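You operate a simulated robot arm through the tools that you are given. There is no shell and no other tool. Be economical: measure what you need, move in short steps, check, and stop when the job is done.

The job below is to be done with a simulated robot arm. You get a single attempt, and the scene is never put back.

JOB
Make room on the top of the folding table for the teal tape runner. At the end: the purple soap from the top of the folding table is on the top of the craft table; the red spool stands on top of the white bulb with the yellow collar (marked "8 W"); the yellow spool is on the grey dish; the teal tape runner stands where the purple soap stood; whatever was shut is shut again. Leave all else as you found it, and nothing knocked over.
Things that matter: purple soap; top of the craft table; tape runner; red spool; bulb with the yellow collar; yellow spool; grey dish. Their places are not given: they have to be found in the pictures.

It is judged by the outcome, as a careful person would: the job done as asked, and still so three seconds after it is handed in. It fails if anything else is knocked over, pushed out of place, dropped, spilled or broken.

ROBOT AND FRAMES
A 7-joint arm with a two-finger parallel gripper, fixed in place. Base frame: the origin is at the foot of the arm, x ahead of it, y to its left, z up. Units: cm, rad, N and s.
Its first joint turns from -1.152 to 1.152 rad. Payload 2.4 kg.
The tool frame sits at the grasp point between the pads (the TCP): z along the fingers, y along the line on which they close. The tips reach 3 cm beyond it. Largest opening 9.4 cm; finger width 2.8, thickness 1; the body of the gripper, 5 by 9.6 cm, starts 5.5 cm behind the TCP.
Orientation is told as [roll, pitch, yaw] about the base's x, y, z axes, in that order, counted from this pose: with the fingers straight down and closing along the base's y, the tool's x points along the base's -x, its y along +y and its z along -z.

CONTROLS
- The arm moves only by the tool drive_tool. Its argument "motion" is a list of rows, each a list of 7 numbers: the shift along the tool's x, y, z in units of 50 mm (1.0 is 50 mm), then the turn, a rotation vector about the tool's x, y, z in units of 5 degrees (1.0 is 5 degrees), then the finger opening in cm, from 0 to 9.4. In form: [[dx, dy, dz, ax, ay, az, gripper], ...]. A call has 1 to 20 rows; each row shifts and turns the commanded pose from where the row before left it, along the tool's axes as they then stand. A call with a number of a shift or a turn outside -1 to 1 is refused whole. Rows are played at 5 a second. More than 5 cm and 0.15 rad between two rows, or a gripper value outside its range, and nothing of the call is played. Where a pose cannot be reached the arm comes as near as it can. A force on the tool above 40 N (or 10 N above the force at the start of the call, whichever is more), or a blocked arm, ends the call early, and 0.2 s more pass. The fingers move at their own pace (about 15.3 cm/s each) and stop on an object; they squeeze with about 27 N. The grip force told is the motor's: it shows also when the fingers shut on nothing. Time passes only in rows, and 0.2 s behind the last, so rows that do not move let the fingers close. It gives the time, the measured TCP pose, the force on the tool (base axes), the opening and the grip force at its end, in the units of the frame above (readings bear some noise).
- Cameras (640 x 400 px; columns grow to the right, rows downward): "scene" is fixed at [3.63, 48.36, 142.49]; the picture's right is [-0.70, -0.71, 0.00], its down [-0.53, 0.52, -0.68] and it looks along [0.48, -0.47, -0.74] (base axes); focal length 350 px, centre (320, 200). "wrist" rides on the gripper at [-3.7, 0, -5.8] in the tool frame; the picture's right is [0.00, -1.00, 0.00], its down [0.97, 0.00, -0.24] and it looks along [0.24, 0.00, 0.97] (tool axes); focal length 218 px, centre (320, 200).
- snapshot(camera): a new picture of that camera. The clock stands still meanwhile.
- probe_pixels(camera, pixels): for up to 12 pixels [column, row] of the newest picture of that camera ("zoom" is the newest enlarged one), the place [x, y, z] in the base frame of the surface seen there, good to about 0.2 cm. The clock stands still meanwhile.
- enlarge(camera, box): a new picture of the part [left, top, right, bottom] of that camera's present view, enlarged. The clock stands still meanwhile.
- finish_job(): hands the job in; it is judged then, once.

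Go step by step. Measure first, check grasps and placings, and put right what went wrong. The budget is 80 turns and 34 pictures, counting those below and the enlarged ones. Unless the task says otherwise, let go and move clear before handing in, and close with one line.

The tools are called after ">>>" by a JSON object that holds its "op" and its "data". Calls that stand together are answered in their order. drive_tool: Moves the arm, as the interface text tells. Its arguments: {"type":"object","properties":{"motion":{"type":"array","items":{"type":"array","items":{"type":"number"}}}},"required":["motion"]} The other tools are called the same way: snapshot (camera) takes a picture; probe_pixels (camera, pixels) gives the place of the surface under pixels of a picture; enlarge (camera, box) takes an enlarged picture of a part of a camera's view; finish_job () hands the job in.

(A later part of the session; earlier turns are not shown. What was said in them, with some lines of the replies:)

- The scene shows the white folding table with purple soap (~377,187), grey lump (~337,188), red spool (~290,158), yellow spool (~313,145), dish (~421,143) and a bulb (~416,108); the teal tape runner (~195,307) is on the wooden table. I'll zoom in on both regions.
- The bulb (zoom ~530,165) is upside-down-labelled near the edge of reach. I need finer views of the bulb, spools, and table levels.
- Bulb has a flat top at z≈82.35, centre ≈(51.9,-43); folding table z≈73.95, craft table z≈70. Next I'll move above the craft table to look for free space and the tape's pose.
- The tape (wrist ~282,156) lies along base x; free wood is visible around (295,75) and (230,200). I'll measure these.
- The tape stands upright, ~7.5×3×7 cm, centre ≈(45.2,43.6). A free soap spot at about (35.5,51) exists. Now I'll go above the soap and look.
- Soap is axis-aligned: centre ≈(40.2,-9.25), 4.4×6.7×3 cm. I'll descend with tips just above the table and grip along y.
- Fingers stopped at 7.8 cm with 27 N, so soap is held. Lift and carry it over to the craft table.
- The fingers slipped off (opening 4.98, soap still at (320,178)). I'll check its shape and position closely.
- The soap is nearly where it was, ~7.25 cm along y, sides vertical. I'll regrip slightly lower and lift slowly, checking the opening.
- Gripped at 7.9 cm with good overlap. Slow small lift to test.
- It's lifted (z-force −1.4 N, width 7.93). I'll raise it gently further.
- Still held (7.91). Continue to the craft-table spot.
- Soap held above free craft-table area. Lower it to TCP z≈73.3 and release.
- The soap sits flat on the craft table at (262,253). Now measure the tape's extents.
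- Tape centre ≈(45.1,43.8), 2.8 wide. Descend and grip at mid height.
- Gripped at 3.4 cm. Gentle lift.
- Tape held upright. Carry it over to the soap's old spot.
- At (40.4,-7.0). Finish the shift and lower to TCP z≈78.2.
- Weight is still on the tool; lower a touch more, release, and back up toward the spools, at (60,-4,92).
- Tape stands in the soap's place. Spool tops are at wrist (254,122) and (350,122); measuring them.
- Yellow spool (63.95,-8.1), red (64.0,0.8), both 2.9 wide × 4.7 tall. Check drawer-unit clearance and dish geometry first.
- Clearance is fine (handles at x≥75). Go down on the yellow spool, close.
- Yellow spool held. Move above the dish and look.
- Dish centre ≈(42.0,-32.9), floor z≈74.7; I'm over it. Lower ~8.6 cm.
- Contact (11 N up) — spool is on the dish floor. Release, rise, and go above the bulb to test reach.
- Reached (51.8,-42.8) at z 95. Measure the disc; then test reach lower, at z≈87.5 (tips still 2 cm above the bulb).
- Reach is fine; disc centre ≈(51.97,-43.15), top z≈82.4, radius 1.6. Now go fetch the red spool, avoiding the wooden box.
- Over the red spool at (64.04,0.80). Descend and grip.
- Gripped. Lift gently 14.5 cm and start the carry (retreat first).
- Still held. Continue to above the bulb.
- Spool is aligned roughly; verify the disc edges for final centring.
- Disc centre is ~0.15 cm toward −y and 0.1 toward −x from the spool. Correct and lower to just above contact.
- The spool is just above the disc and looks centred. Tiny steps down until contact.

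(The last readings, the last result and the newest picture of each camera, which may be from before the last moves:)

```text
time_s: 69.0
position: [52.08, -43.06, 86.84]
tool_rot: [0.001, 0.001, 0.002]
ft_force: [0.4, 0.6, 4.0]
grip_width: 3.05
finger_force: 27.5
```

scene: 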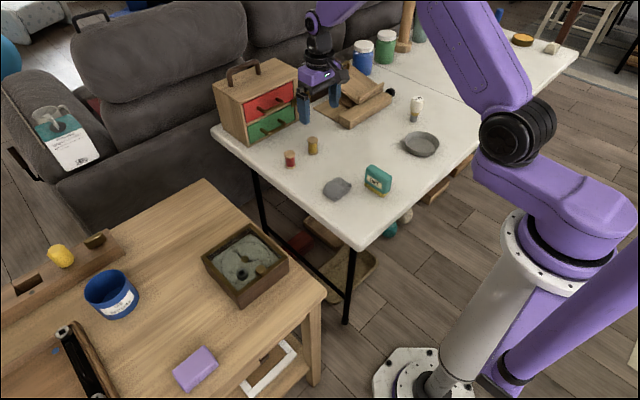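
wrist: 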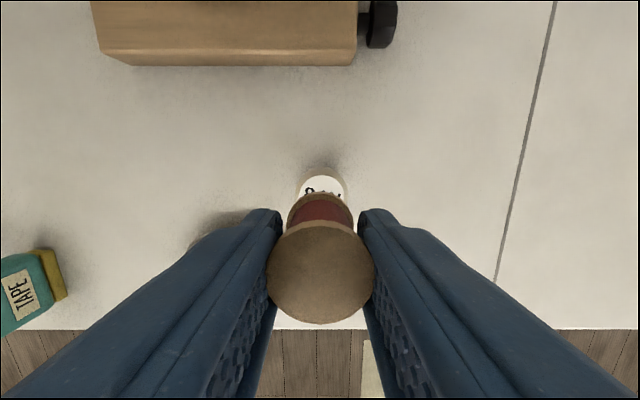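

4 N contact. Open in small increments, then rise straight.

>>> {"op": "drive_tool", "data": {"motion": [[0, 0, -0.005, 0, 0, 0, 3.1], [0, 0, 0, 0, 0, 0, 3.3], [0, 0, 0, 0, 0, 0, 3.7], [0, 0, 0, 0, 0, 0, 4.3], [0, 0, 0, 0, 0, 0, 5], [0, 0, 0, 0, 0, 0, 6], [0, 0, -0.1, 0, 0, 0, 6], [0, 0, -0.3, 0, 0, 0, 6], [0, 0, -0.6, 0, 0, 0, 6], [0, 0, -0.8, 0, 0, 0, 6], [0, 0, -0.8, 0, 0, 0, 6], [0, 0.6, 0, 0, 0, 0, 6], [0, 0.8, 0, 0, 0, 0, 6], [0.2, 0.8, 0, 0, 0, 0, 6], [0.2, 0.8, 0, 0, 0, 0, 6], [0.2, 0.8, 0, 0, 0, 0, 6], [0.2, 0.8, 0, 0, 0, 0, 6], [0.2, 0.8, 0, 0, 0, 0, 6], [0.2, 0.8, 0, 0, 0, 0, 6], [0, 0, 0, 0, 0, 0, 6]]}}

>>> {"op": "snapshot", "data": {"camera": "scene"}}

>>> {"op": "enlarge", "data": {"camera": "scene", "box": [320, 60, 500, 210]}}

```text
time_s: 73.2
position: [46.09, -12.03, 99.81]
tool_rot: [0.001, 0.001, -0.001]
ft_force: [0.0, -0.4, 0.2]
grip_width: 6.02
finger_force: 0.1
```

```text
4 pictures are left
```

scene: 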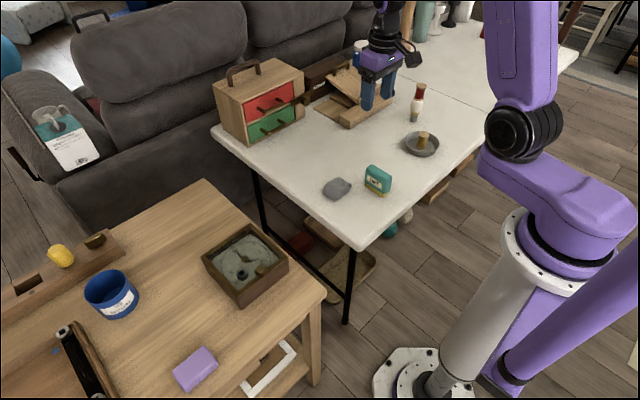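

```text
2.67 times, centred on (410, 135) of scene
```

zoom: 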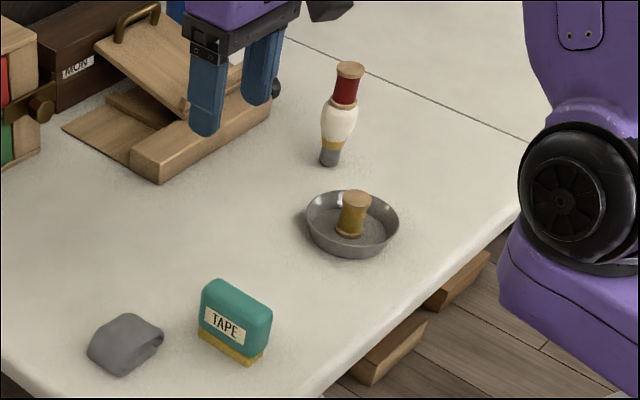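

The zoomed picture shows everything in place and standing: red spool on the 8 W bulb (~345,85), yellow spool in the dish (~352,213), and tape runner where the soap was (~235,322). The full scene shows the soap on the craft table (195,368), and the gripper is clear, so I'll hand in.

>>> {"op": "finish_job", "data": {}}

```text
The job is handed in.
```

The job is done and handed in: the soap is on the craft table, the teal tape runner stands in its old spot, the red spool is on the 8 W bulb, and the yellow spool is on the grey dish. Nothing was opened or knocked over; my first grip on the soap slipped and nudged it a few millimetres before the second held.
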